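You operate a simulated robot arm through the tools that you are given. There is no shell and no other tool.

You are at the controls of a simulated robot arm. One attempt, no reset.

Task
Mix the vial with the blue band on the mixer, then read it in the colour meter.
Fine: shake till the streaks are gone, switch the mixer off, leave the vial in the meter and the meter on.

The check looks at the end state, three seconds after you hand in, the way a careful person would. Anything else that was tipped, shoved, dropped, spilled or broken makes it a failure.

Robot
A 7-joint arm with a two-finger parallel gripper, fixed in place. Base frame: the origin is at the foot of the arm, x ahead of it, y to its left, z up. Readings come in cm, degrees, newtons and seconds.
Its first joint turns from -166.0 to 166.0 degrees. Payload 1.57 kg.
The tool frame sits at the grasp point between the pads (the TCP): z along the fingers, y along the line on which they close. The tips reach 3 cm beyond it. Largest opening 8 cm; finger width 1.7, thickness 1.2; the body of the gripper, 4 by 8.2 cm, starts 8 cm behind the TCP.
Orientation is that of the tool frame in the base frame, as [roll, pitch, yaw] about the fixed x, y, z axes, in that order (R = Rz(yaw) Ry(pitch) Rx(roll)). With the fingers straight down and closing along the base's y, the tool's x points along the base's -x, its y along +y and its z along -z.

Tools
- The arm moves only by the tool send_rows. Its argument "deltas" is one flat list of numbers, 7 for each row, row after row: the shift along the tool's x, y, z in units of 50 mm (1.0 is 50 mm), then the turn, a rotation vector about the tool's x, y, z in units of 6 degrees (1.0 is 6 degrees), then the opening, from 0 (shut) to 1 (fully open). In form: [dx, dy, dz, ax, ay, az, claw, dx, dy, dz, ax, ay, az, claw, ...]. A call has 1 to 20 rows; each row shifts and turns the commanded pose from where the row before left it, along the tool's axes as they then stand. A call with a number of a shift or a turn outside -1 to 1 is refused whole. A row lasts 0.2 s, in which the tool goes at most 5 cm and 8.6 degrees; a call with a longer step from one row to the next is refused whole, and so is a gripper value outside its range. Where a pose cannot be reached the arm comes as near as it can. A force on the tool above 40 N (or 10 N above the force at the start of the call, whichever is more), or a blocked arm, ends the call early, and 0.2 s more pass. The fingers move at their own pace (about 15.3 cm/s each) and stop on an object; they squeeze with about 36 N. The grip force told is the motor's: it shows also when the fingers shut on nothing. Time passes only in rows, and 0.2 s behind the last, so rows that do not move let the fingers close. It gives the time, the measured TCP pose, the force on the tool (base axes), the opening and the grip force at its end, in the units of the frame above (readings bear some noise), with the torque about the TCP (base axes, N m) and any sound that the robot's microphone picked up.
- Cameras (640 x 400 px; columns grow to the right, rows downward): "scene" is fixed at [5.05, 65.09, 161.32]; the picture's right is [-0.30, -0.95, 0.00], its down [-0.72, 0.23, -0.65] and it looks along [0.62, -0.20, -0.76] (base axes); focal length 344 px, centre (320, 200). "wrist" rides on the gripper at [7.2, -0.7, -12.2] in the tool frame; the picture's right is [0.09, 1.00, 0.00], its down [-0.84, 0.08, -0.54] and it looks along [-0.54, 0.05, 0.84] (tool axes); focal length 238 px, centre (320, 200). There is no depth. A picture from a camera that has moved, and an enlarged one, comes with that camera's place and axes in the base frame and with its lens.
- snapshot(camera): a new picture of that camera. It takes no simulated time.
- close_up(camera, box): a new picture of the part [left, top, right, bottom] of that camera's present view, enlarged. It takes no simulated time.
- finish_job(): hands the job in; it is judged then, once.

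Nothing tells you positions but the pictures and the camera data. Unless the task says otherwise, let go and move clear before handing in.

The tools are called after "Request:" as a command line: name --argument value ..., lists and objects as JSON in quotes. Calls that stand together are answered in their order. send_rows: Moves the arm, as the interface text tells. Its arguments: {"type":"object","properties":{"deltas":{"type":"array"}},"required":["deltas"]} The other tools are called the same way: snapshot (camera) takes a picture; close_up (camera, box) takes an enlarged picture of a part of a camera's view; finish_job () hands the job in.

At the start:

```text
time: 0.0
eef_pos: [37.33, 33.72, 121.06]
orientation: [-180.0, 0.0, -180.0]
ft_force: [0.2, -0.3, -0.8]
torque: [0.0, 0.02, 0.0]
gripper_width: 7.98
grip_force: 0.0
```

scene: 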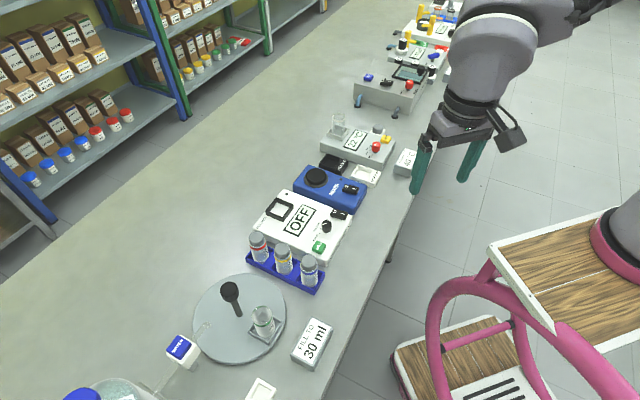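
wrist: 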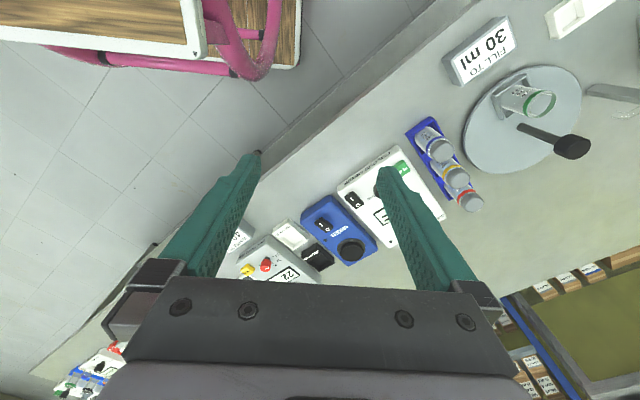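

I see a bench with a rack of three vials, a white device showing "OFF", a blue mixer and other devices. I'll look closer before moving.

Request:
close_up --camera "scene" --box '[230, 180, 390, 300]'

Request:
close_up --camera "scene" --box '[290, 90, 430, 190]'

Request:
close_up --camera "wrist" --box '[220, 90, 520, 290]'

```text
3.33 times, centred on (310, 240) of scene
camera zoom: at [5.05, 65.09, 161.32], right [-0.3, -0.95, 0.0], down [-0.72, 0.23, -0.65], along [0.62, -0.2, -0.76], focal length 1145 px, centre (353, 67)
```

zoom: 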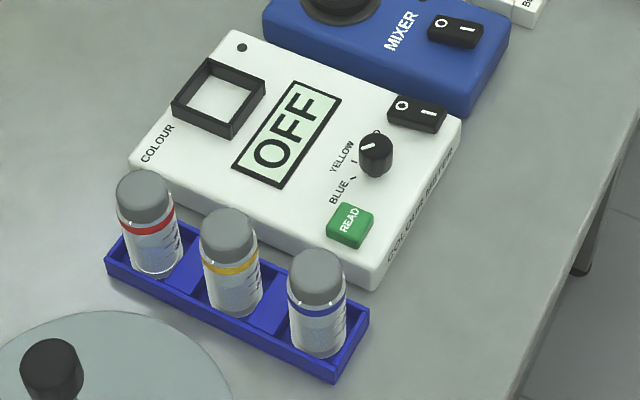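

```text
4.00 times, centred on (360, 140) of scene
camera zoom: at [5.05, 65.09, 161.32], right [-0.3, -0.95, 0.0], down [-0.72, 0.23, -0.65], along [0.62, -0.2, -0.76], focal length 1374 px, centre (160, 440)
```

zoom: 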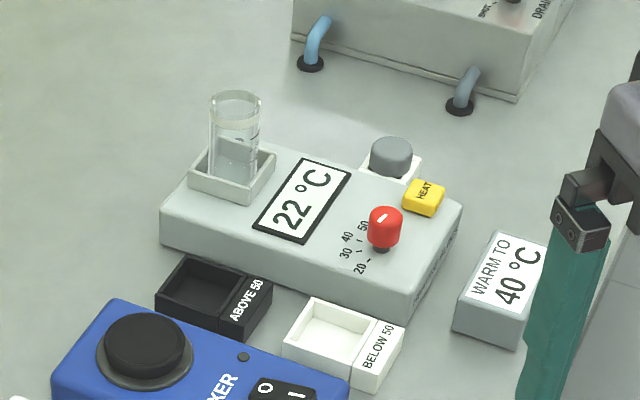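

```text
2.00 times, centred on (370, 190) of wrist
camera zoom: at [30.19, 33.05, 133.22], right [-0.09, 1.0, 0.0], down [0.84, 0.08, 0.54], along [0.54, 0.05, -0.84], focal length 477 px, centre (220, 220)
```

zoom: 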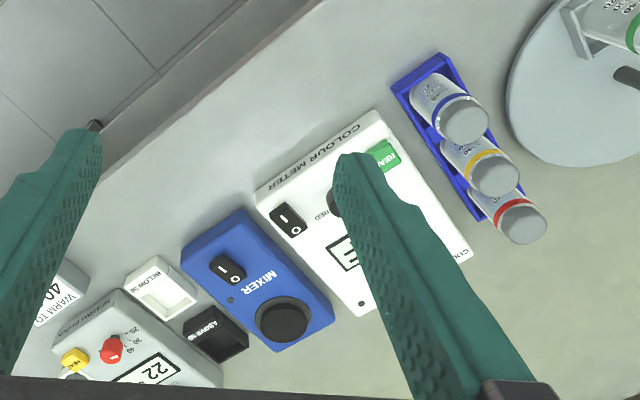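

The bench runs diagonally, roughly 45° to the base axes. I'll rotate the tool so the wrist camera faces the bench squarely.

Request:
send_rows --deltas '[0, 0, 0, 0, 0, -1, 1, 0, 0, 0, 0, 0, -1, 1, 0, 0, 0, 0, 0, -1, 1, 0, 0, 0, 0, 0, -1, 1, 0, 0, 0, 0, 0, -1, 1, 0, 0, 0, 0, 0, -1, 1, 0, 0, 0, 0, 0, -1, 1, 0, 0, 0, 0, 0, -0.5, 1, 0, 0, 0, 0, 0, 0, 1]'

Request:
snapshot --camera "wrist"

```text
time: 2.0
eef_pos: [37.38, 33.55, 121.04]
orientation: [-179.9, 0.0, -134.9]
ft_force: [0.0, 0.2, -0.2]
torque: [0.0, 0.0, -0.01]
gripper_width: 7.97
grip_force: 0.1
```

```text
taken
camera wrist: at [32.78, 28.11, 133.18], right [-0.77, 0.64, 0.0], down [0.54, 0.65, 0.54], along [0.35, 0.42, -0.84], focal length 238 px, centre (320, 200)
```

wrist: 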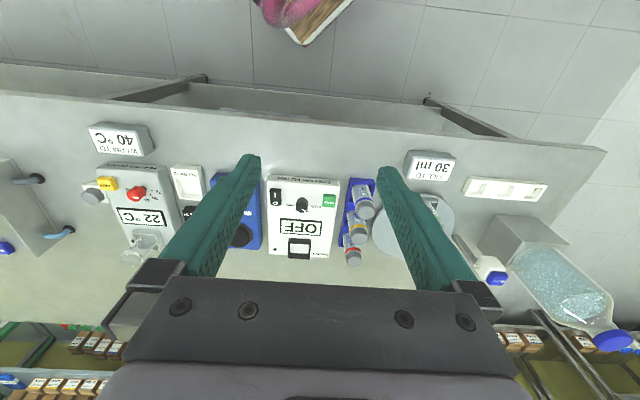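

The view now shows the bench squarely (image upside down). I'll zoom in on the meter, mixer and vial rack.

Request:
close_up --camera "wrist" --box '[256, 160, 384, 280]'

Request:
close_up --camera "wrist" --box '[80, 110, 272, 270]'

```text
3.33 times, centred on (320, 220) of wrist
camera zoom: at [32.78, 28.11, 133.18], right [-0.77, 0.64, 0.0], down [0.54, 0.65, 0.54], along [0.35, 0.42, -0.84], focal length 794 px, centre (320, 133)
```

zoom: 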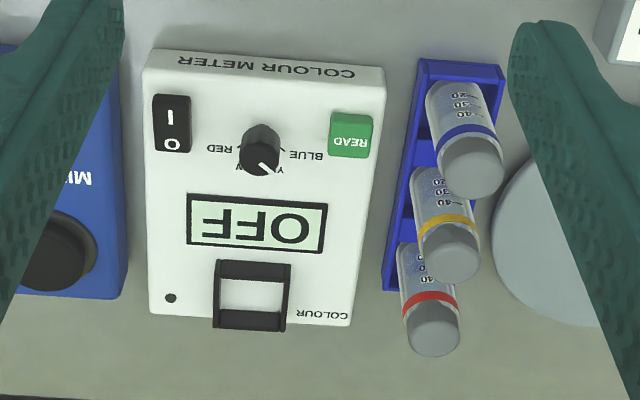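

```text
2.50 times, centred on (176, 190) of wrist
camera zoom: at [32.78, 28.11, 133.18], right [-0.77, 0.64, 0.0], down [0.54, 0.65, 0.54], along [0.35, 0.42, -0.84], focal length 596 px, centre (680, 225)
```

zoom: 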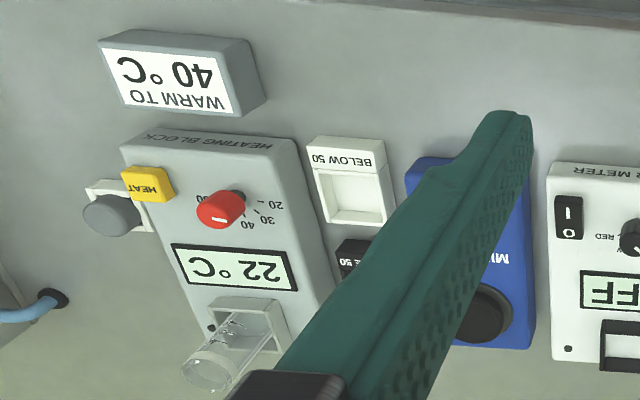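

Triangulated: vial cap (43.6, 55.0, 94.7), knob (54.1, 47.6), meter well (63.7, 57.6), mixer cup (71.1, 45.0), tops near z 90–91. Moving closer above the meter for a precise look.

Request:
send_rows --deltas '[-0.5, 0, 0.48, 0, 0, 0, 1, -0.5, 0, 0.48, 0, 0, 0, 1, -0.5, 0, 0.48, 0, 0, 0, 1, -0.5, 0, 0.48, 0, 0, 0, 1, -0.5, 0, 0.48, 0, 0, 0, 1, -0.5, 0, 0.48, 0, 0, 0, 1, -0.5, 0, 0.48, 0, 0, -0.18, 1, 0, 0, 0, 0, 0, 0, 1]'

Request:
snapshot --camera "wrist"

Request:
snapshot --camera "scene"

```text
time: 3.8
eef_pos: [49.95, 46.16, 104.16]
orientation: [-179.9, 0.0, -133.9]
ft_force: [0.9, -0.4, 0.2]
torque: [0.01, -0.03, -0.03]
gripper_width: 7.99
grip_force: 0.1
```

```text
taken
camera wrist: at [45.43, 40.46, 116.46], right [-0.78, 0.62, 0.0], down [0.52, 0.66, 0.54], along [0.34, 0.42, -0.84], focal length 238 px, centre (320, 200)
```

wrist: 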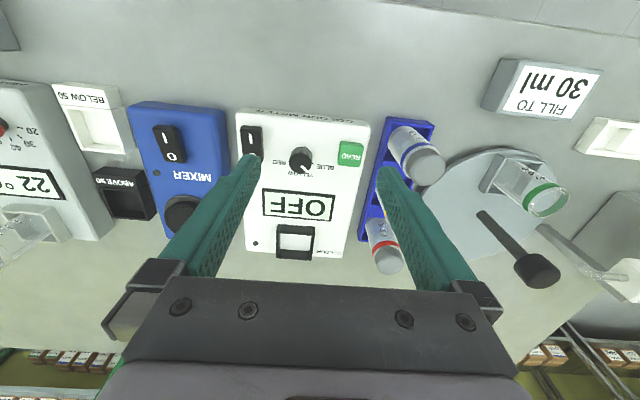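

```text
taken
```

scene: 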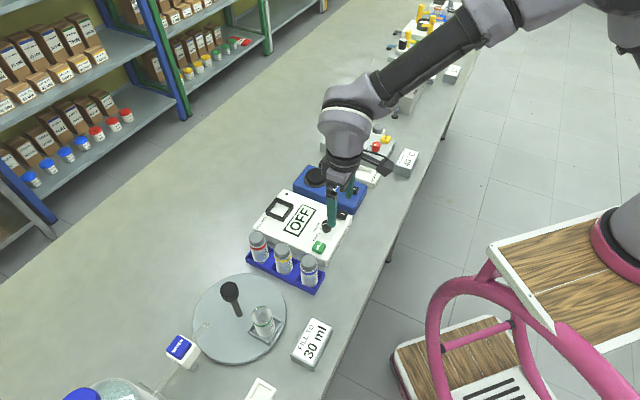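

Request:
close_up --camera "wrist" --box '[228, 100, 388, 200]'

Request:
close_up --camera "wrist" --box '[120, 90, 280, 190]'

Request:
close_up --camera "wrist" --box '[340, 100, 500, 200]'

Request:
close_up --camera "wrist" --box '[230, 190, 390, 290]'

```text
4.00 times, centred on (308, 150) of wrist
camera zoom: at [45.43, 40.46, 116.46], right [-0.78, 0.62, 0.0], down [0.52, 0.66, 0.54], along [0.34, 0.42, -0.84], focal length 953 px, centre (368, 400)
```

zoom: 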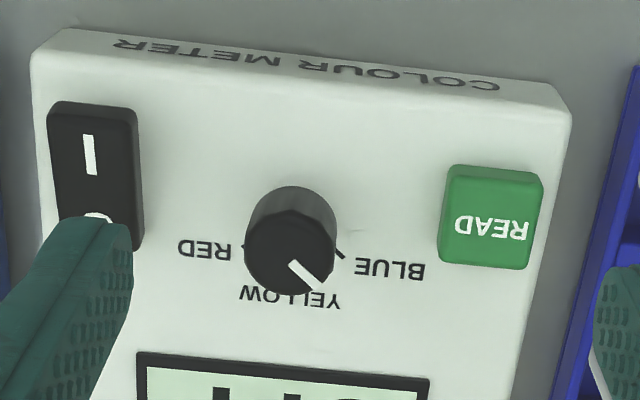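

```text
4.00 times, centred on (200, 140) of wrist
camera zoom: at [45.43, 40.46, 116.46], right [-0.78, 0.62, 0.0], down [0.52, 0.66, 0.54], along [0.34, 0.42, -0.84], focal length 953 px, centre (800, 440)
```

zoom: 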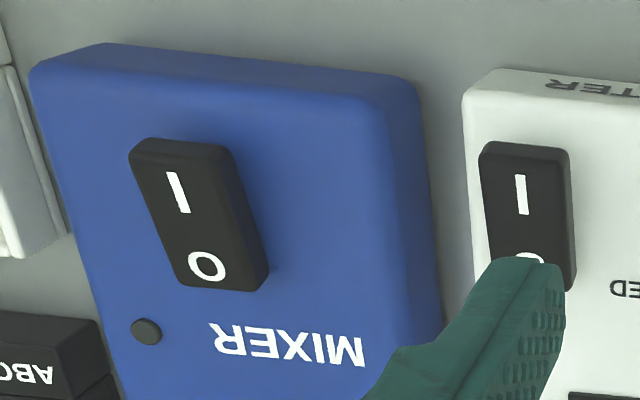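

```text
4.00 times, centred on (420, 150) of wrist
camera zoom: at [45.43, 40.46, 116.46], right [-0.78, 0.62, 0.0], down [0.52, 0.66, 0.54], along [0.34, 0.42, -0.84], focal length 953 px, centre (-80, 400)
```

zoom: 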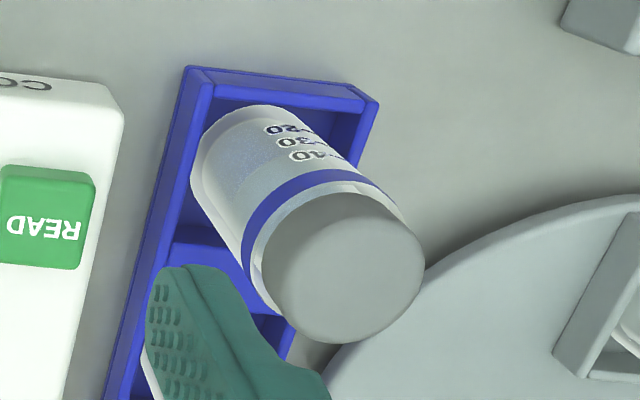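

```text
4.00 times, centred on (310, 240) of wrist
camera zoom: at [45.43, 40.46, 116.46], right [-0.78, 0.62, 0.0], down [0.52, 0.66, 0.54], along [0.34, 0.42, -0.84], focal length 953 px, centre (360, 40)
```

zoom: 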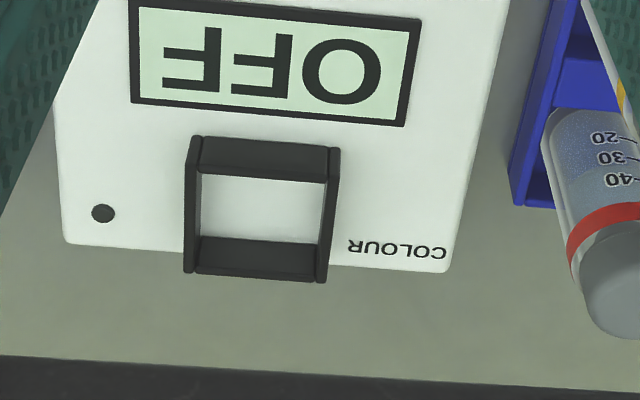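

Request:
close_up --camera "wrist" --box '[280, 140, 328, 180]'

Request:
close_up --camera "scene" --box '[310, 205, 342, 240]'

Request:
close_up --camera "scene" --box '[290, 150, 370, 210]'

```text
10.00 times, centred on (304, 160) of wrist
camera zoom: at [45.43, 40.46, 116.46], right [-0.78, 0.62, 0.0], down [0.52, 0.66, 0.54], along [0.34, 0.42, -0.84], focal length 2384 px, centre (480, 600)
```

zoom: 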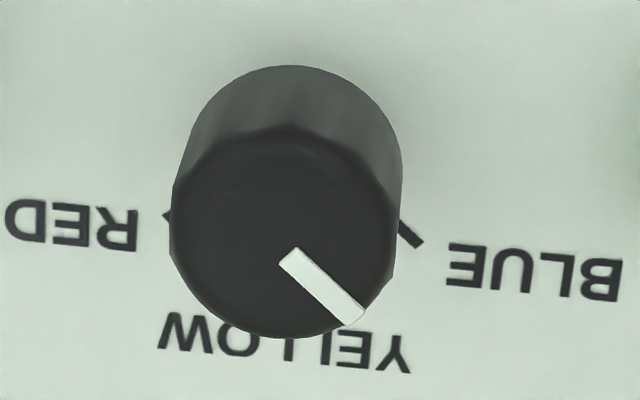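

```text
11.43 times, centred on (326, 222) of scene
camera zoom: at [5.05, 65.09, 161.32], right [-0.3, -0.95, 0.0], down [-0.72, 0.23, -0.65], along [0.62, -0.2, -0.76], focal length 3927 px, centre (251, -57)
```

zoom: 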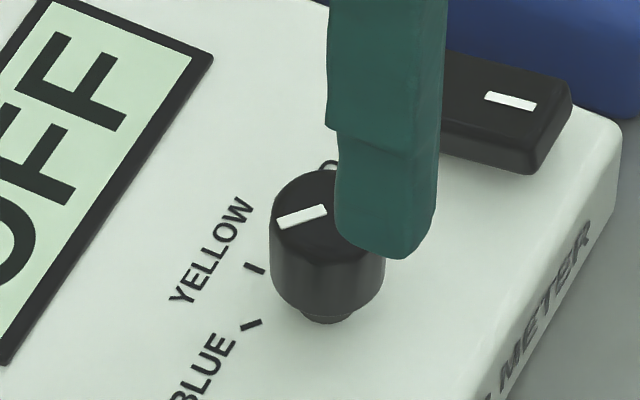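

```text
6.67 times, centred on (330, 180) of scene
camera zoom: at [5.05, 65.09, 161.32], right [-0.3, -0.95, 0.0], down [-0.72, 0.23, -0.65], along [0.62, -0.2, -0.76], focal length 2290 px, centre (253, 333)
```

zoom: 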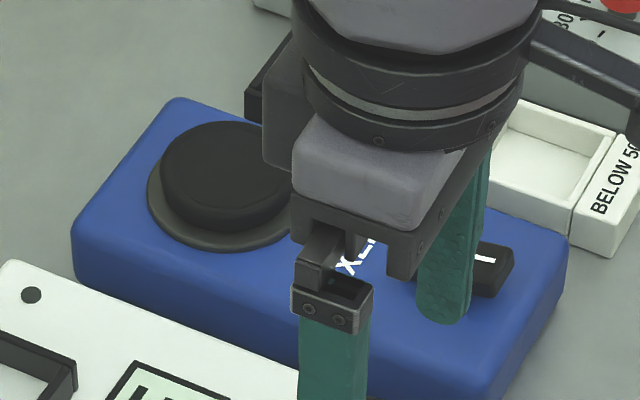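

The meter knob's pointer seems to be on or near BLUE already; I'll check it again once the meter is powered. Next I'll move over the mixer's "I" switch end with closed fingers and look before pressing.

Request:
send_rows --deltas '[-0.0856, -0.67, 0.1, 0, 0, 0, 0, -0.0856, -0.67, 0.1, 0, 0, 0, 0, -0.0856, -0.67, 0.1, 0, 0, 0, 0, -0.0856, -0.67, 0.1, 0, 0, 0, 0, -0.0856, -0.67, 0.1, 0, 0, 0, 0, 0, 0, 0, 0, 0, 0, 0, 0, 0, 0, 0, 0, 0, 0]'

Request:
snapshot --camera "wrist"

Request:
close_up --camera "scene" --box '[290, 140, 410, 220]'

```text
time: 5.4
eef_pos: [63.31, 35.99, 101.58]
orientation: [180.0, 0.0, -133.9]
ft_force: [0.2, 0.0, -0.4]
torque: [0.01, 0.02, 0.0]
gripper_width: 0.0
grip_force: 21.4
```

```text
taken
camera wrist: at [58.78, 30.42, 113.82], right [-0.78, 0.62, 0.0], down [0.52, 0.66, 0.54], along [0.34, 0.42, -0.84], focal length 238 px, centre (320, 200)
```

wrist: 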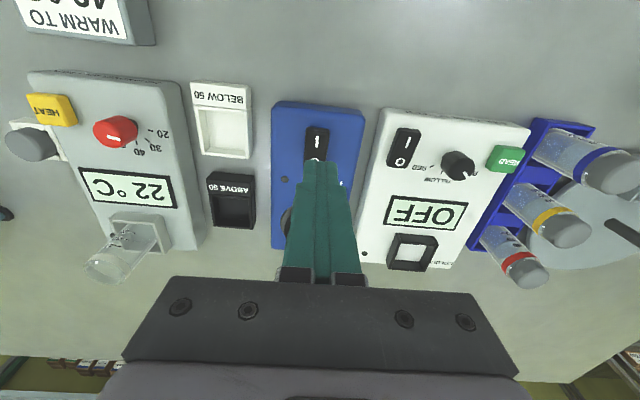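

```text
5.00 times, centred on (350, 180) of scene
camera zoom: at [5.05, 65.09, 161.32], right [-0.3, -0.95, 0.0], down [-0.72, 0.23, -0.65], along [0.62, -0.2, -0.76], focal length 1718 px, centre (170, 300)
```

zoom: 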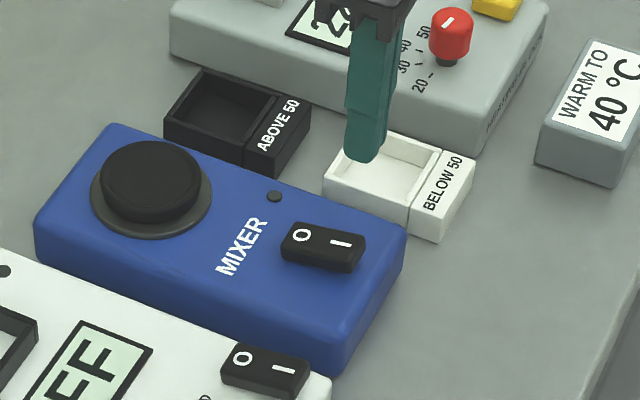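

Rocker "I" end sits near (64.0, 36.3, ~90.3). Aligning and descending to just above it.

Request:
send_rows --deltas '[-0.112, -0.056, 0.4, 0, 0, 0, 0, 0, 0, 0.45, 0, 0, 0, 0, 0, 0, 0.45, 0, 0, 0, 0, 0, 0, 0, 0, 0, 0, 0]'

Request:
close_up --camera "wrist" --box '[240, 80, 400, 180]'

Request:
close_up --camera "scene" --box '[310, 160, 390, 210]'

```text
time: 6.4
eef_pos: [64.04, 36.3, 95.09]
orientation: [180.0, -0.1, -134.0]
ft_force: [-0.3, -0.3, -1.8]
torque: [0.02, -0.01, 0.01]
gripper_width: 0.0
grip_force: 21.3
```

```text
4.00 times, centred on (320, 130) of wrist
camera zoom: at [59.49, 30.71, 107.27], right [-0.78, 0.62, 0.0], down [0.52, 0.66, 0.54], along [0.34, 0.42, -0.84], focal length 953 px, centre (320, 480)
```

zoom: 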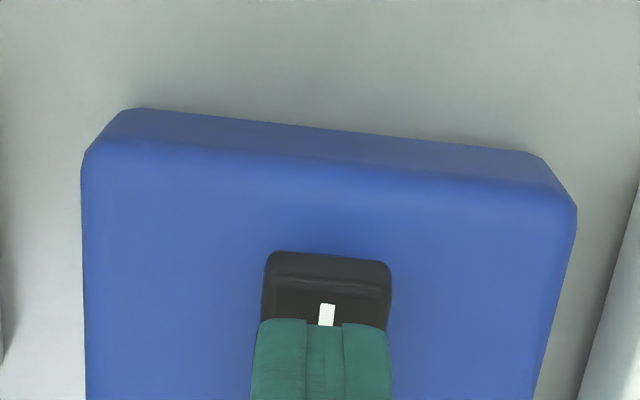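

```text
8.00 times, centred on (350, 185) of scene
camera zoom: at [5.05, 65.09, 161.32], right [-0.3, -0.95, 0.0], down [-0.72, 0.23, -0.65], along [0.62, -0.2, -0.76], focal length 2749 px, centre (80, 320)
```

zoom: 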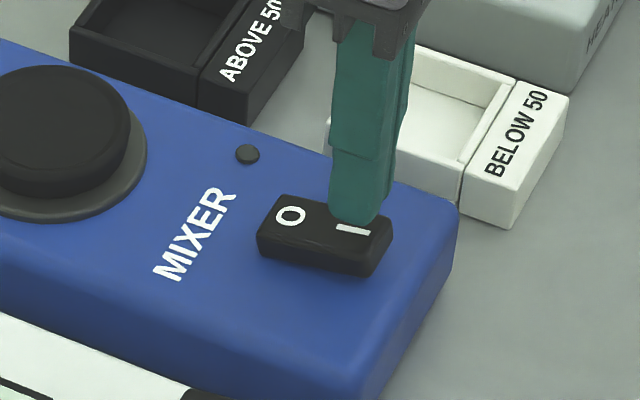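

Fingertips are right above "I". Pressing slowly.

Request:
send_rows --deltas '[0, 0, 0.04, 0, 0, 0, 0, 0, 0, 0.04, 0, 0, 0, 0, 0, 0, 0.04, 0, 0, 0, 0, 0, 0, 0.04, 0, 0, 0, 0, 0, 0, 0.04, 0, 0, 0, 0, 0, 0, 0.04, 0, 0, 0, 0]'

```text
time: 7.8
eef_pos: [63.88, 36.14, 93.92]
orientation: [-180.0, 0.0, -133.9]
ft_force: [-0.8, -0.5, 1.6]
torque: [0.02, 0.01, -0.03]
gripper_width: 0.01
grip_force: 21.0
```

Request:
send_rows --deltas '[0, 0, 0.04, 0, 0, 0, 0, 0, 0, 0.04, 0, 0, 0, 0, 0, 0, 0.04, 0, 0, 0, 0]'

Request:
close_up --camera "scene" --box '[310, 160, 390, 210]'

```text
time: 8.6
eef_pos: [63.84, 36.18, 93.51]
orientation: [179.9, 0.1, -133.9]
ft_force: [-7.9, -8.1, 21.9]
torque: [-0.14, 0.1, -0.06]
gripper_width: 0.0
grip_force: 20.9
```

```text
8.00 times, centred on (350, 185) of scene
camera zoom: at [5.05, 65.09, 161.32], right [-0.3, -0.95, 0.0], down [-0.72, 0.23, -0.65], along [0.62, -0.2, -0.76], focal length 2749 px, centre (80, 320)
```

zoom: 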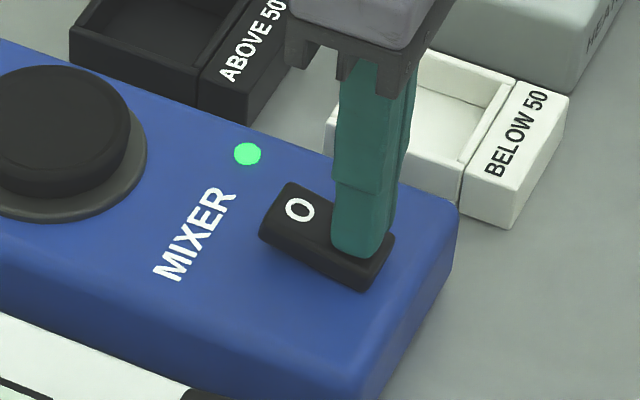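

The green light came on — mixer running. Lifting and moving to the meter's "I" end.

Request:
send_rows --deltas '[0, 0, -0.8, 0, 0, 0, 0, 0.06, 0.593, 0, 0, 0, 0, 0, 0.06, 0.593, 0, 0, 0, 0, 0, 0.06, 0.593, 0, 0, 0, 0, 0, 0, 0, 0.2, 0, 0, 0, 0, 0, 0, 0, 0, 0, 0, 0]'

Request:
snapshot --camera "wrist"

Request:
close_up --camera "scene" --box '[290, 170, 390, 240]'

```text
time: 10.0
eef_pos: [56.77, 41.65, 96.37]
orientation: [179.9, -0.1, -133.9]
ft_force: [0.6, -0.3, -0.2]
torque: [-0.02, -0.02, -0.01]
gripper_width: 0.0
grip_force: 21.7
```

```text
taken
camera wrist: at [52.41, 36.02, 108.52], right [-0.78, 0.62, 0.0], down [0.52, 0.66, 0.54], along [0.34, 0.42, -0.84], focal length 238 px, centre (320, 200)
```

wrist: 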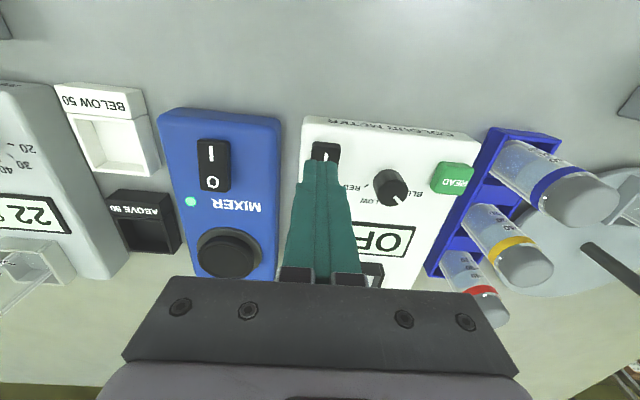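

```text
5.71 times, centred on (340, 205) of scene
camera zoom: at [5.05, 65.09, 161.32], right [-0.3, -0.95, 0.0], down [-0.72, 0.23, -0.65], along [0.62, -0.2, -0.76], focal length 1963 px, centre (206, 171)
```

zoom: 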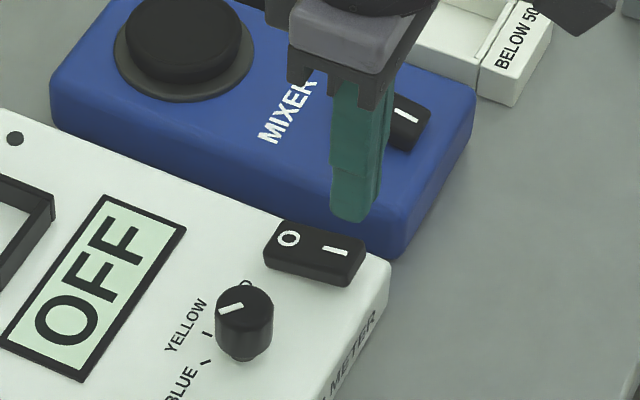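

Request:
send_rows --deltas '[0, 0, 0.4, 0, 0, 0, 0, 0, 0, 0.1, 0, 0, 0, 0, 0, 0, 0.04, 0, 0, 0, 0, 0, 0, 0.04, 0, 0, 0, 0, 0, 0, 0, 0, 0, 0, 0]'

Request:
close_up --camera "scene" --box '[290, 170, 390, 240]'

```text
time: 11.2
eef_pos: [56.98, 41.73, 93.34]
orientation: [-179.9, 0.1, -133.9]
ft_force: [0.3, 0.0, 0.9]
torque: [0.01, -0.02, -0.02]
gripper_width: 0.0
grip_force: 20.9
```

```text
5.71 times, centred on (340, 205) of scene
camera zoom: at [5.05, 65.09, 161.32], right [-0.3, -0.95, 0.0], down [-0.72, 0.23, -0.65], along [0.62, -0.2, -0.76], focal length 1963 px, centre (206, 171)
```

zoom: 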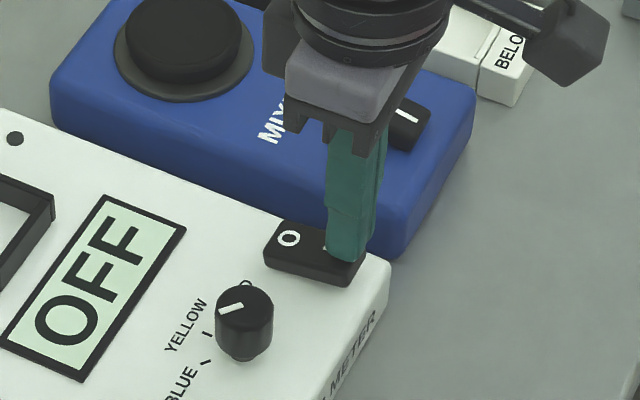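

Request:
send_rows --deltas '[0, 0, 0.04, 0, 0, 0, 0, 0, 0, 0.04, 0, 0, 0, 0, 0, 0, 0.04, 0, 0, 0, 0, 0, 0, 0.04, 0, 0, 0, 0]'

Request:
close_up --camera "scene" --box '[290, 170, 390, 240]'

```text
time: 12.2
eef_pos: [56.9, 41.69, 92.94]
orientation: [180.0, 0.3, -133.8]
ft_force: [-1.1, -7.9, 35.5]
torque: [-0.1, -0.22, 0.41]
gripper_width: 0.0
grip_force: 20.9
```

```text
5.71 times, centred on (340, 205) of scene
camera zoom: at [5.05, 65.09, 161.32], right [-0.3, -0.95, 0.0], down [-0.72, 0.23, -0.65], along [0.62, -0.2, -0.76], focal length 1963 px, centre (206, 171)
```

zoom: 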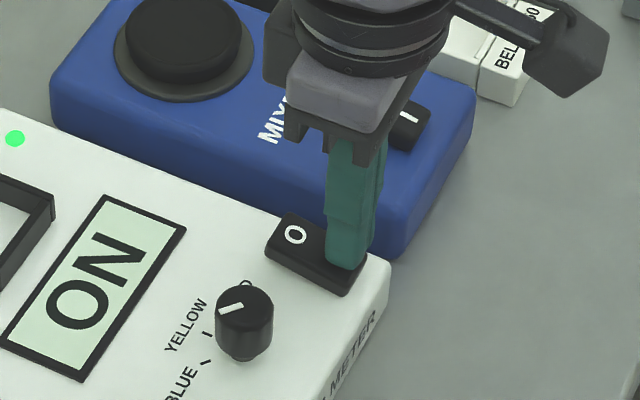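

The meter is ON. Lifting and viewing the selector knob clearly.

Request:
send_rows --deltas '[0, 0, -0.9, 0, 0, 0, 0, 0.4, 0.5, -0.3, 0, 0, 0, 0.5, 0.4, 0.5, -0.3, 0, 0, 0, 1, 0, 0, 0, 0, 0, 0, 1, 0, 0, 0, 0, 0, 0, 1]'

Request:
snapshot --camera "wrist"

Request:
close_up --camera "scene" --box '[290, 200, 354, 240]'

```text
time: 13.4
eef_pos: [50.47, 42.36, 100.15]
orientation: [-180.0, 0.0, -133.8]
ft_force: [0.6, 0.7, 0.6]
torque: [0.0, 0.02, -0.02]
gripper_width: 7.99
grip_force: 0.0
```

```text
taken
camera wrist: at [45.93, 36.68, 112.42], right [-0.78, 0.62, 0.0], down [0.52, 0.66, 0.54], along [0.34, 0.42, -0.84], focal length 238 px, centre (320, 200)
```

wrist: 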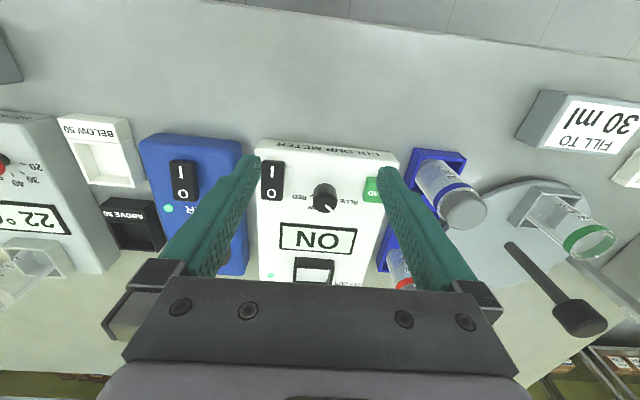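

```text
10.00 times, centred on (322, 220) of scene
camera zoom: at [5.05, 65.09, 161.32], right [-0.3, -0.95, 0.0], down [-0.72, 0.23, -0.65], along [0.62, -0.2, -0.76], focal length 3436 px, centre (300, 0)
```

zoom: 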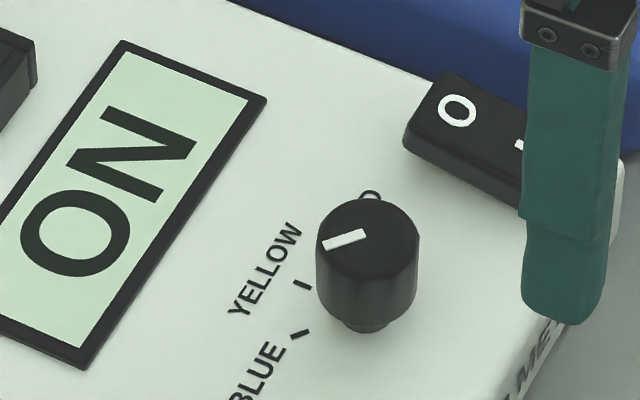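

Pointer angle (≈92°) matches the BLUE tick (≈94°), so the selector is already on BLUE. Now to the blue-band vial: moving above it with open fingers.

Request:
send_rows --deltas '[-0.2135, 0.682, -0.2, 0, 0, 0, 1, -0.2135, 0.682, -0.2, 0, 0, 0, 1, -0.2135, 0.682, -0.2, 0, 0, 0, 1, -0.2135, 0.682, -0.1, 0, 0, 0, 1, 0, 0, 0, 0, 0, 0, 1, 0, 0, 0, 0, 0, 0, 1]'

Request:
snapshot --camera "wrist"

Request:
close_up --camera "scene" --box '[240, 210, 352, 300]'

```text
time: 14.8
eef_pos: [43.48, 54.95, 103.68]
orientation: [180.0, 0.0, -133.9]
ft_force: [-0.7, 0.0, -0.2]
torque: [0.01, -0.02, -0.03]
gripper_width: 8.01
grip_force: 0.1
```

```text
taken
camera wrist: at [39.02, 49.38, 115.87], right [-0.78, 0.62, 0.0], down [0.52, 0.66, 0.54], along [0.34, 0.42, -0.84], focal length 238 px, centre (320, 200)
```

wrist: 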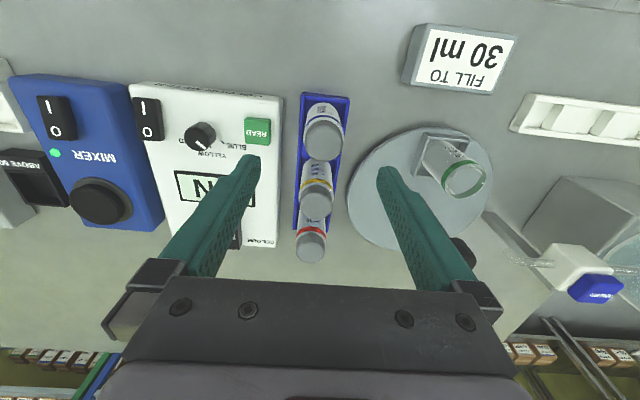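

```text
4.44 times, centred on (296, 255) of scene
camera zoom: at [5.05, 65.09, 161.32], right [-0.3, -0.95, 0.0], down [-0.72, 0.23, -0.65], along [0.62, -0.2, -0.76], focal length 1527 px, centre (427, -44)
```

zoom: 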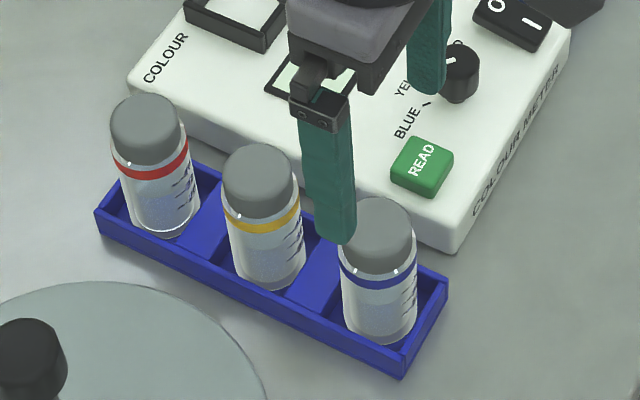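

Request:
close_up --camera "wrist" --box '[270, 90, 390, 165]'

```text
5.33 times, centred on (330, 128) of wrist
camera zoom: at [39.02, 49.38, 115.87], right [-0.78, 0.62, 0.0], down [0.52, 0.66, 0.54], along [0.34, 0.42, -0.84], focal length 1271 px, centre (267, 587)
```

zoom: 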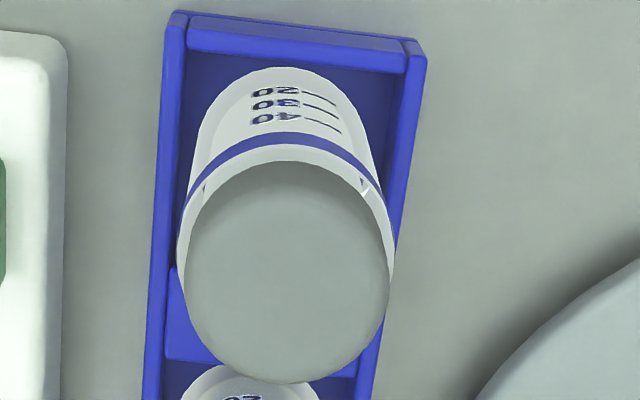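

Vial cap centre is (43.4, 55.3, 94.7), diameter about 3.6. Aligning and descending partway with opening 6.4 cm to check clearances.

Request:
send_rows --deltas '[-0.04, 0.06, 0.3, 0, 0, 0, 0.8, 0, 0, 0.4, 0, 0, 0, 0.8, 0, 0, 0.4, 0, 0, 0, 0.8, 0, 0, 0.3, 0, 0, 0, 0.8, 0, 0, 0, 0, 0, 0, 0.8]'

Request:
snapshot --camera "wrist"

Request:
close_up --camera "scene" --box '[240, 210, 352, 300]'

```text
time: 16.0
eef_pos: [43.6, 55.25, 96.69]
orientation: [180.0, 0.0, -134.0]
ft_force: [0.0, -0.1, -0.4]
torque: [0.0, 0.07, -0.02]
gripper_width: 6.4
grip_force: 0.0
```

```text
taken
camera wrist: at [39.06, 49.61, 108.92], right [-0.78, 0.62, 0.0], down [0.52, 0.66, 0.54], along [0.34, 0.42, -0.84], focal length 238 px, centre (320, 200)
```

wrist: 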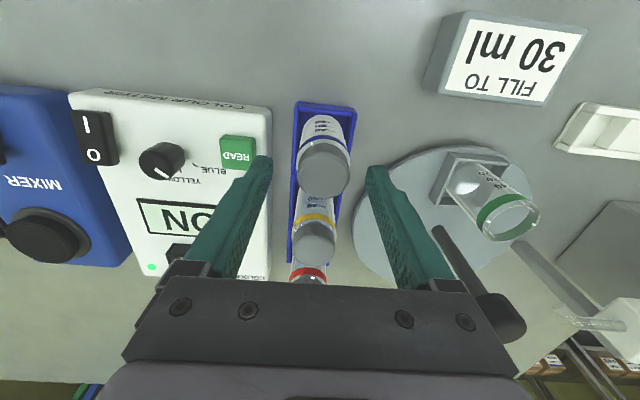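

```text
4.44 times, centred on (296, 255) of scene
camera zoom: at [5.05, 65.09, 161.32], right [-0.3, -0.95, 0.0], down [-0.72, 0.23, -0.65], along [0.62, -0.2, -0.76], focal length 1527 px, centre (427, -44)
```

zoom: 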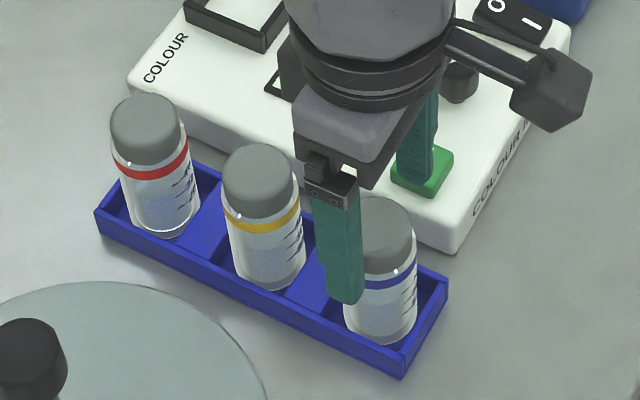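

Request:
close_up --camera "wrist" --box '[260, 110, 380, 210]'

```text
4.00 times, centred on (320, 160) of wrist
camera zoom: at [39.06, 49.61, 108.92], right [-0.78, 0.62, 0.0], down [0.52, 0.66, 0.54], along [0.34, 0.42, -0.84], focal length 953 px, centre (320, 360)
```

zoom: 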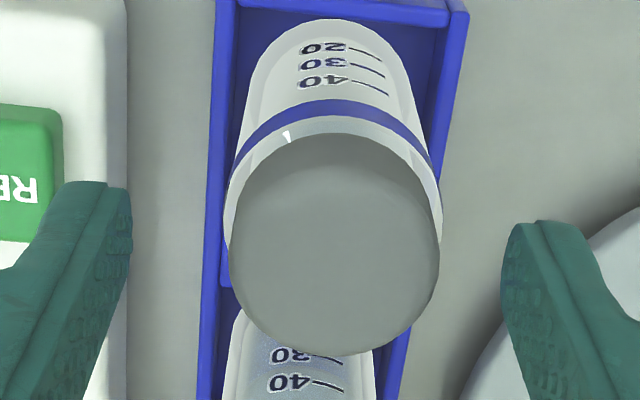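

Cap is 0.2 cm off along the closing axis; correcting, narrowing the opening slightly, descending and gripping.

Request:
send_rows --deltas '[0, 0.04, 0, 0, 0, 0, 0.7, 0, 0, 0.3, 0, 0, 0, 0.7, 0, 0, 0.3, 0, 0, 0, 0.7, 0, 0, 0.3, 0, 0, 0, 0.7, 0, 0, 0, 0, 0, 0, 0.7, 0, 0, 0, 0, 0, 0, 0.35, 0, 0, 0, 0, 0, 0, 0.35, 0, 0, 0, 0, 0, 0, 0.35, 0, 0, 0, 0, 0, 0, 0.35]'

Request:
close_up --camera "scene" --box '[240, 210, 352, 300]'

Request:
snapshot --camera "wrist"

```text
time: 18.0
eef_pos: [43.53, 55.41, 92.36]
orientation: [-180.0, 0.0, -133.9]
ft_force: [-0.2, 0.8, 0.9]
torque: [0.0, -0.03, 0.02]
gripper_width: 3.92
grip_force: 36.1
```

```text
4.44 times, centred on (296, 255) of scene
camera zoom: at [5.05, 65.09, 161.32], right [-0.3, -0.95, 0.0], down [-0.72, 0.23, -0.65], along [0.62, -0.2, -0.76], focal length 1527 px, centre (427, -44)
```

zoom: 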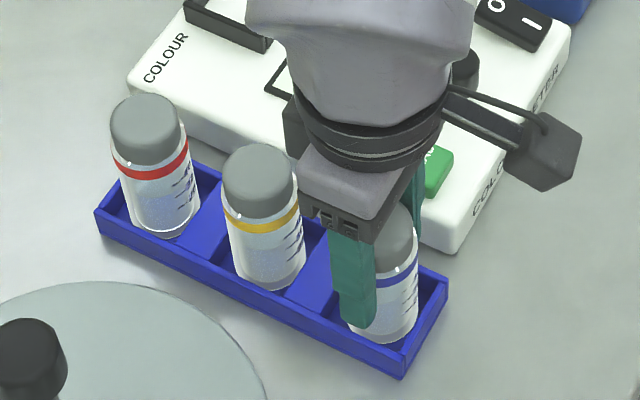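

```text
taken
camera wrist: at [38.98, 49.74, 104.5], right [-0.78, 0.62, 0.0], down [0.52, 0.66, 0.54], along [0.34, 0.42, -0.84], focal length 238 px, centre (320, 200)
```

wrist: 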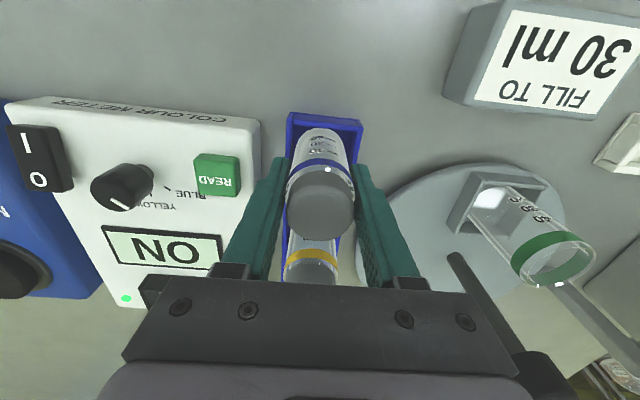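

Request:
close_up --camera "wrist" --box '[80, 150, 176, 220]'

```text
5.71 times, centred on (128, 185) of wrist
camera zoom: at [38.98, 49.74, 104.5], right [-0.78, 0.62, 0.0], down [0.52, 0.66, 0.54], along [0.34, 0.42, -0.84], focal length 1362 px, centre (1417, 286)
```

zoom: 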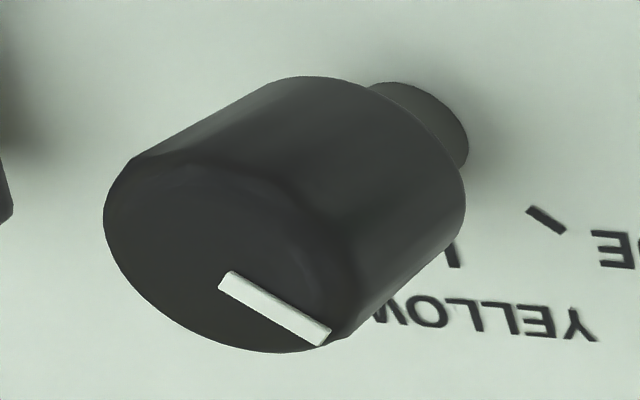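

Vial gripped (3.9 cm), and the knob pointer is parallel to the BLUE tick. Lifting straight up.

Request:
send_rows --deltas '[0, 0, -0.2, 0, 0, 0, 0.35, 0, 0, -0.4, 0, 0, 0, 0.35, 0, 0, -0.5, 0, 0, 0, 0.35, 0, 0, -0.5, 0, 0, 0, 0.35, 0, 0, -0.5, 0, 0, 0, 0.35, 0, 0, 0, 0, 0, 0, 0.35]'

Request:
close_up --camera "scene" --box '[240, 190, 368, 300]'

Request:
snapshot --camera "wrist"

```text
time: 19.4
eef_pos: [43.48, 55.34, 102.69]
orientation: [-179.9, 0.0, -133.9]
ft_force: [-0.2, 0.0, -1.3]
torque: [0.03, 0.0, 0.02]
gripper_width: 3.92
grip_force: 35.5
```

```text
3.64 times, centred on (304, 245) of scene
camera zoom: at [5.05, 65.09, 161.32], right [-0.3, -0.95, 0.0], down [-0.72, 0.23, -0.65], along [0.62, -0.2, -0.76], focal length 1249 px, centre (378, 36)
```

zoom: 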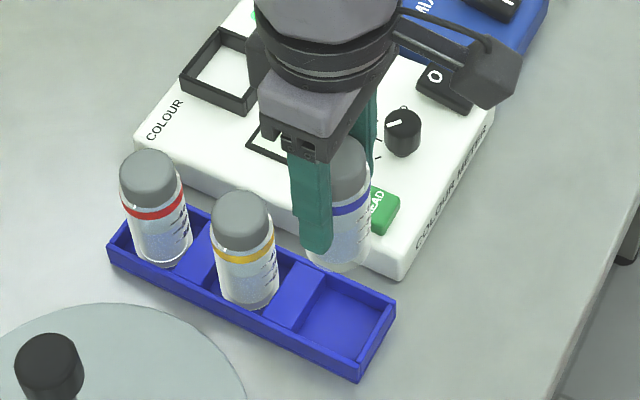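

```text
taken
camera wrist: at [38.98, 49.72, 114.97], right [-0.78, 0.62, 0.0], down [0.52, 0.66, 0.54], along [0.34, 0.42, -0.84], focal length 238 px, centre (320, 200)
```

wrist: 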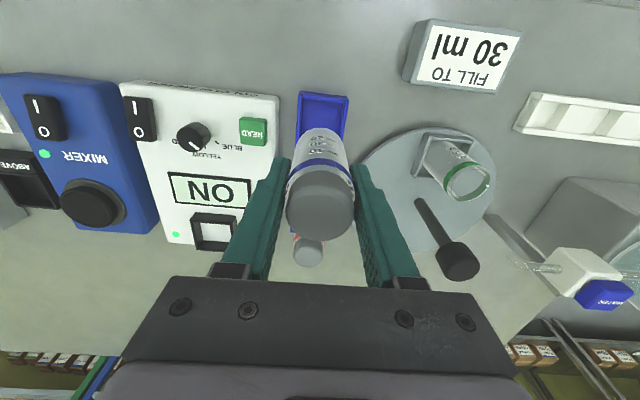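

Vial is held upright; bottom about 6.9 cm below the TCP. Moving to beside the mixer cup to measure its exact position.

Request:
send_rows --deltas '[-0.2, -0.3, 0, 0, 0, 0, 0.35, -0.387, -0.637, 0, 0, 0, 0, 0.35, -0.387, -0.637, 0, 0, 0, 0, 0.35, -0.387, -0.637, 0, 0, 0, 0, 0.35, -0.387, -0.637, 0, 0, 0, 0, 0.35, -0.387, -0.637, 0, 0, 0, 0, 0.35, -0.187, -0.337, 0, 0, 0, 0, 0.35, 0, 0, 0, 0, 0, 0, 0.35, 0, 0, 0, 0, 0, 0, 0.35]'

Request:
snapshot --camera "wrist"

Request:
close_up --camera "scene" --box '[250, 140, 378, 220]'

```text
time: 21.4
eef_pos: [65.24, 50.46, 102.5]
orientation: [179.9, 0.0, -133.9]
ft_force: [-0.1, 0.6, -1.6]
torque: [-0.03, 0.0, 0.0]
gripper_width: 3.94
grip_force: 36.2
```

```text
taken
camera wrist: at [60.79, 44.83, 114.76], right [-0.78, 0.62, 0.0], down [0.52, 0.66, 0.54], along [0.34, 0.42, -0.84], focal length 238 px, centre (320, 200)
```

wrist: 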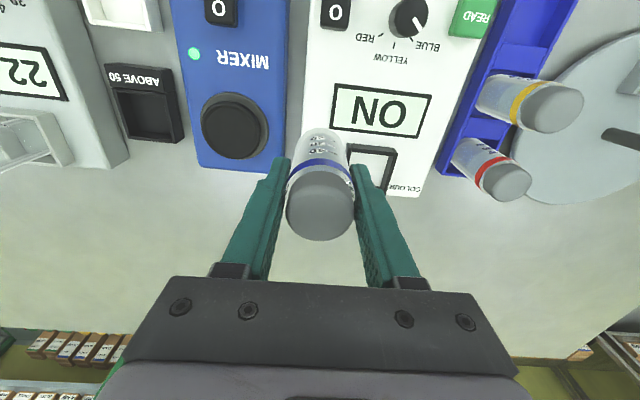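

```text
5.00 times, centred on (314, 180) of scene
camera zoom: at [5.05, 65.09, 161.32], right [-0.3, -0.95, 0.0], down [-0.72, 0.23, -0.65], along [0.62, -0.2, -0.76], focal length 1718 px, centre (350, 300)
```

zoom: 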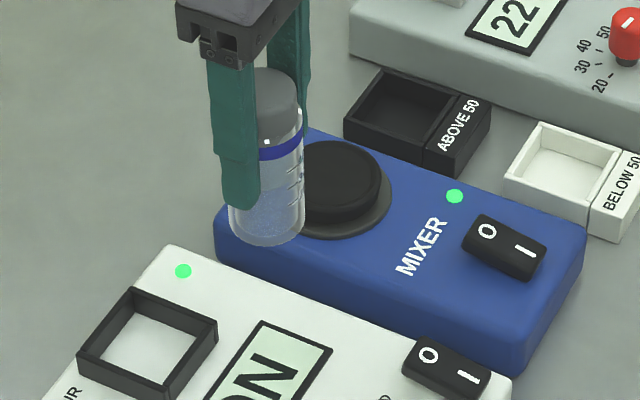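

Request:
close_up --camera "wrist" --box '[180, 70, 308, 170]'

Request:
close_up --camera "wrist" --box '[260, 100, 420, 210]'

Request:
close_up --camera "scene" --box '[285, 160, 335, 195]'

```text
4.00 times, centred on (244, 120) of wrist
camera zoom: at [60.79, 44.83, 114.76], right [-0.78, 0.62, 0.0], down [0.52, 0.66, 0.54], along [0.34, 0.42, -0.84], focal length 953 px, centre (624, 520)
```

zoom: 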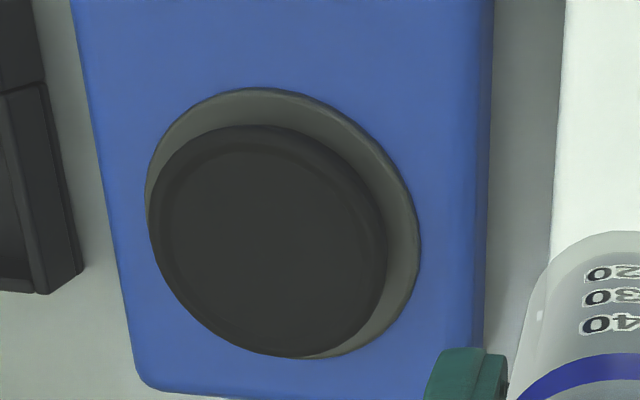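

```text
3.64 times, centred on (340, 155) of wrist
camera zoom: at [60.79, 44.83, 114.76], right [-0.78, 0.62, 0.0], down [0.52, 0.66, 0.54], along [0.34, 0.42, -0.84], focal length 867 px, centre (247, 364)
```

zoom: 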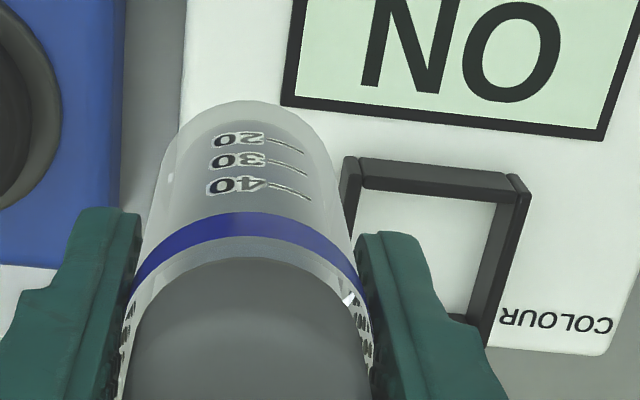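

```text
11.43 times, centred on (310, 178) of scene
camera zoom: at [5.05, 65.09, 161.32], right [-0.3, -0.95, 0.0], down [-0.72, 0.23, -0.65], along [0.62, -0.2, -0.76], focal length 3927 px, centre (434, 457)
```

zoom: 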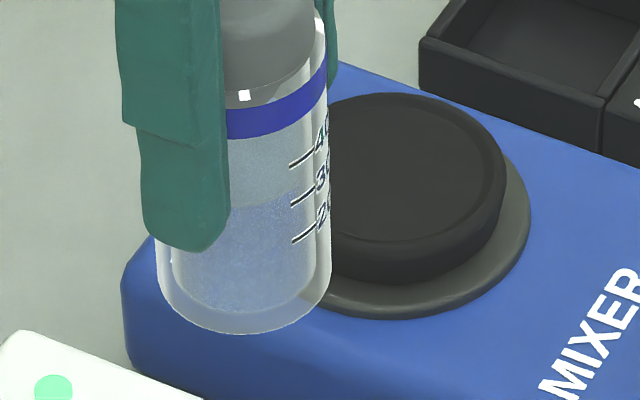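

The mixer has a 6 cm dished rubber disc centred about (71.9, 44.7, ~91). Moving the vial over it and checking.

Request:
send_rows --deltas '[-0.03, -0.586, 0, 0, 0, 0, 0.35, -0.03, -0.586, 0, 0, 0, 0, 0.35, -0.03, -0.586, 0, 0, 0, 0, 0.35, 0, 0, 0.3, 0, 0, 0, 0.35, 0, 0, 0.2, 0, 0, 0, 0.35, 0, 0, 0, 0, 0, 0, 0.35]'

Request:
snapshot --camera "wrist"

Request:
close_up --camera "scene" --box '[280, 150, 344, 200]'

```text
time: 22.8
eef_pos: [72.09, 44.59, 100.25]
orientation: [180.0, 0.2, -133.9]
ft_force: [0.0, -0.1, -1.4]
torque: [0.0, 0.02, 0.0]
gripper_width: 3.94
grip_force: 35.7
```

```text
taken
camera wrist: at [67.58, 39.06, 112.4], right [-0.78, 0.62, 0.0], down [0.53, 0.66, 0.54], along [0.34, 0.42, -0.84], focal length 238 px, centre (320, 200)
```

wrist: 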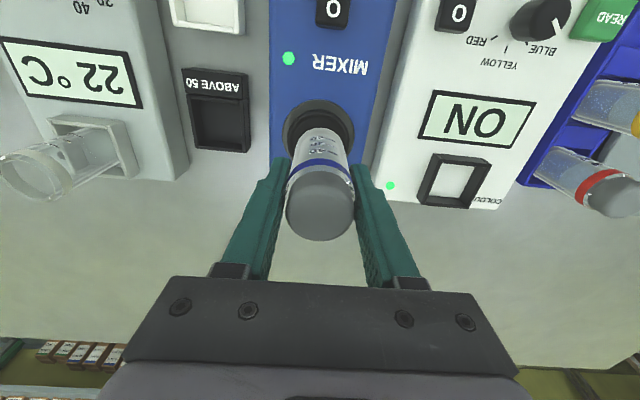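

```text
8.00 times, centred on (312, 175) of scene
camera zoom: at [5.05, 65.09, 161.32], right [-0.3, -0.95, 0.0], down [-0.72, 0.23, -0.65], along [0.62, -0.2, -0.76], focal length 2749 px, centre (384, 400)
```

zoom: 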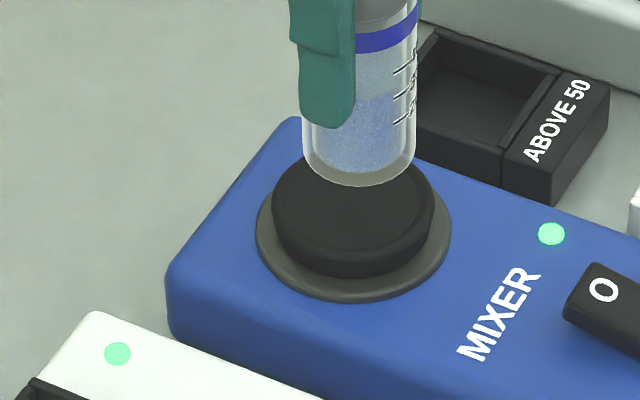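

Vial is about 0.4 cm off the disc centre (72.5, 44.65, ~90.2). Correcting and lowering gently.

Request:
send_rows --deltas '[-0.07, -0.04, 0.25, 0, 0, 0, 0.35, 0, 0, 0.2, 0, 0, 0, 0.35, 0, 0, 0.04, 0, 0, 0, 0.35, 0, 0, 0.04, 0, 0, 0, 0.35, 0, 0, 0, 0, 0, 0, 0.35]'

Request:
close_up --camera "scene" --box '[280, 150, 344, 200]'

```text
time: 24.0
eef_pos: [72.39, 44.74, 97.45]
orientation: [-180.0, 0.0, -134.0]
ft_force: [-0.8, -0.6, -0.9]
torque: [-0.02, 0.01, 0.02]
gripper_width: 3.93
grip_force: 36.0
```

```text
8.00 times, centred on (312, 175) of scene
camera zoom: at [5.05, 65.09, 161.32], right [-0.3, -0.95, 0.0], down [-0.72, 0.23, -0.65], along [0.62, -0.2, -0.76], focal length 2749 px, centre (384, 400)
```

zoom: 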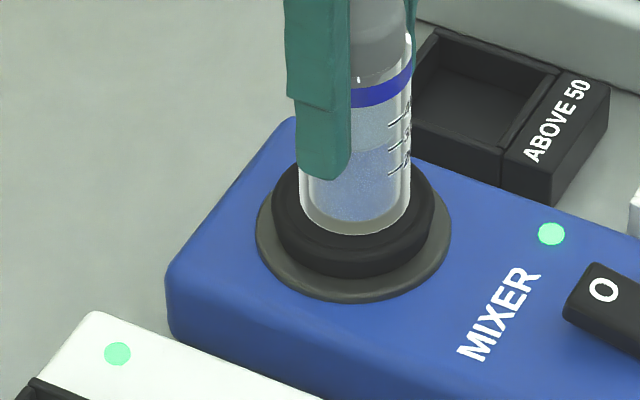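

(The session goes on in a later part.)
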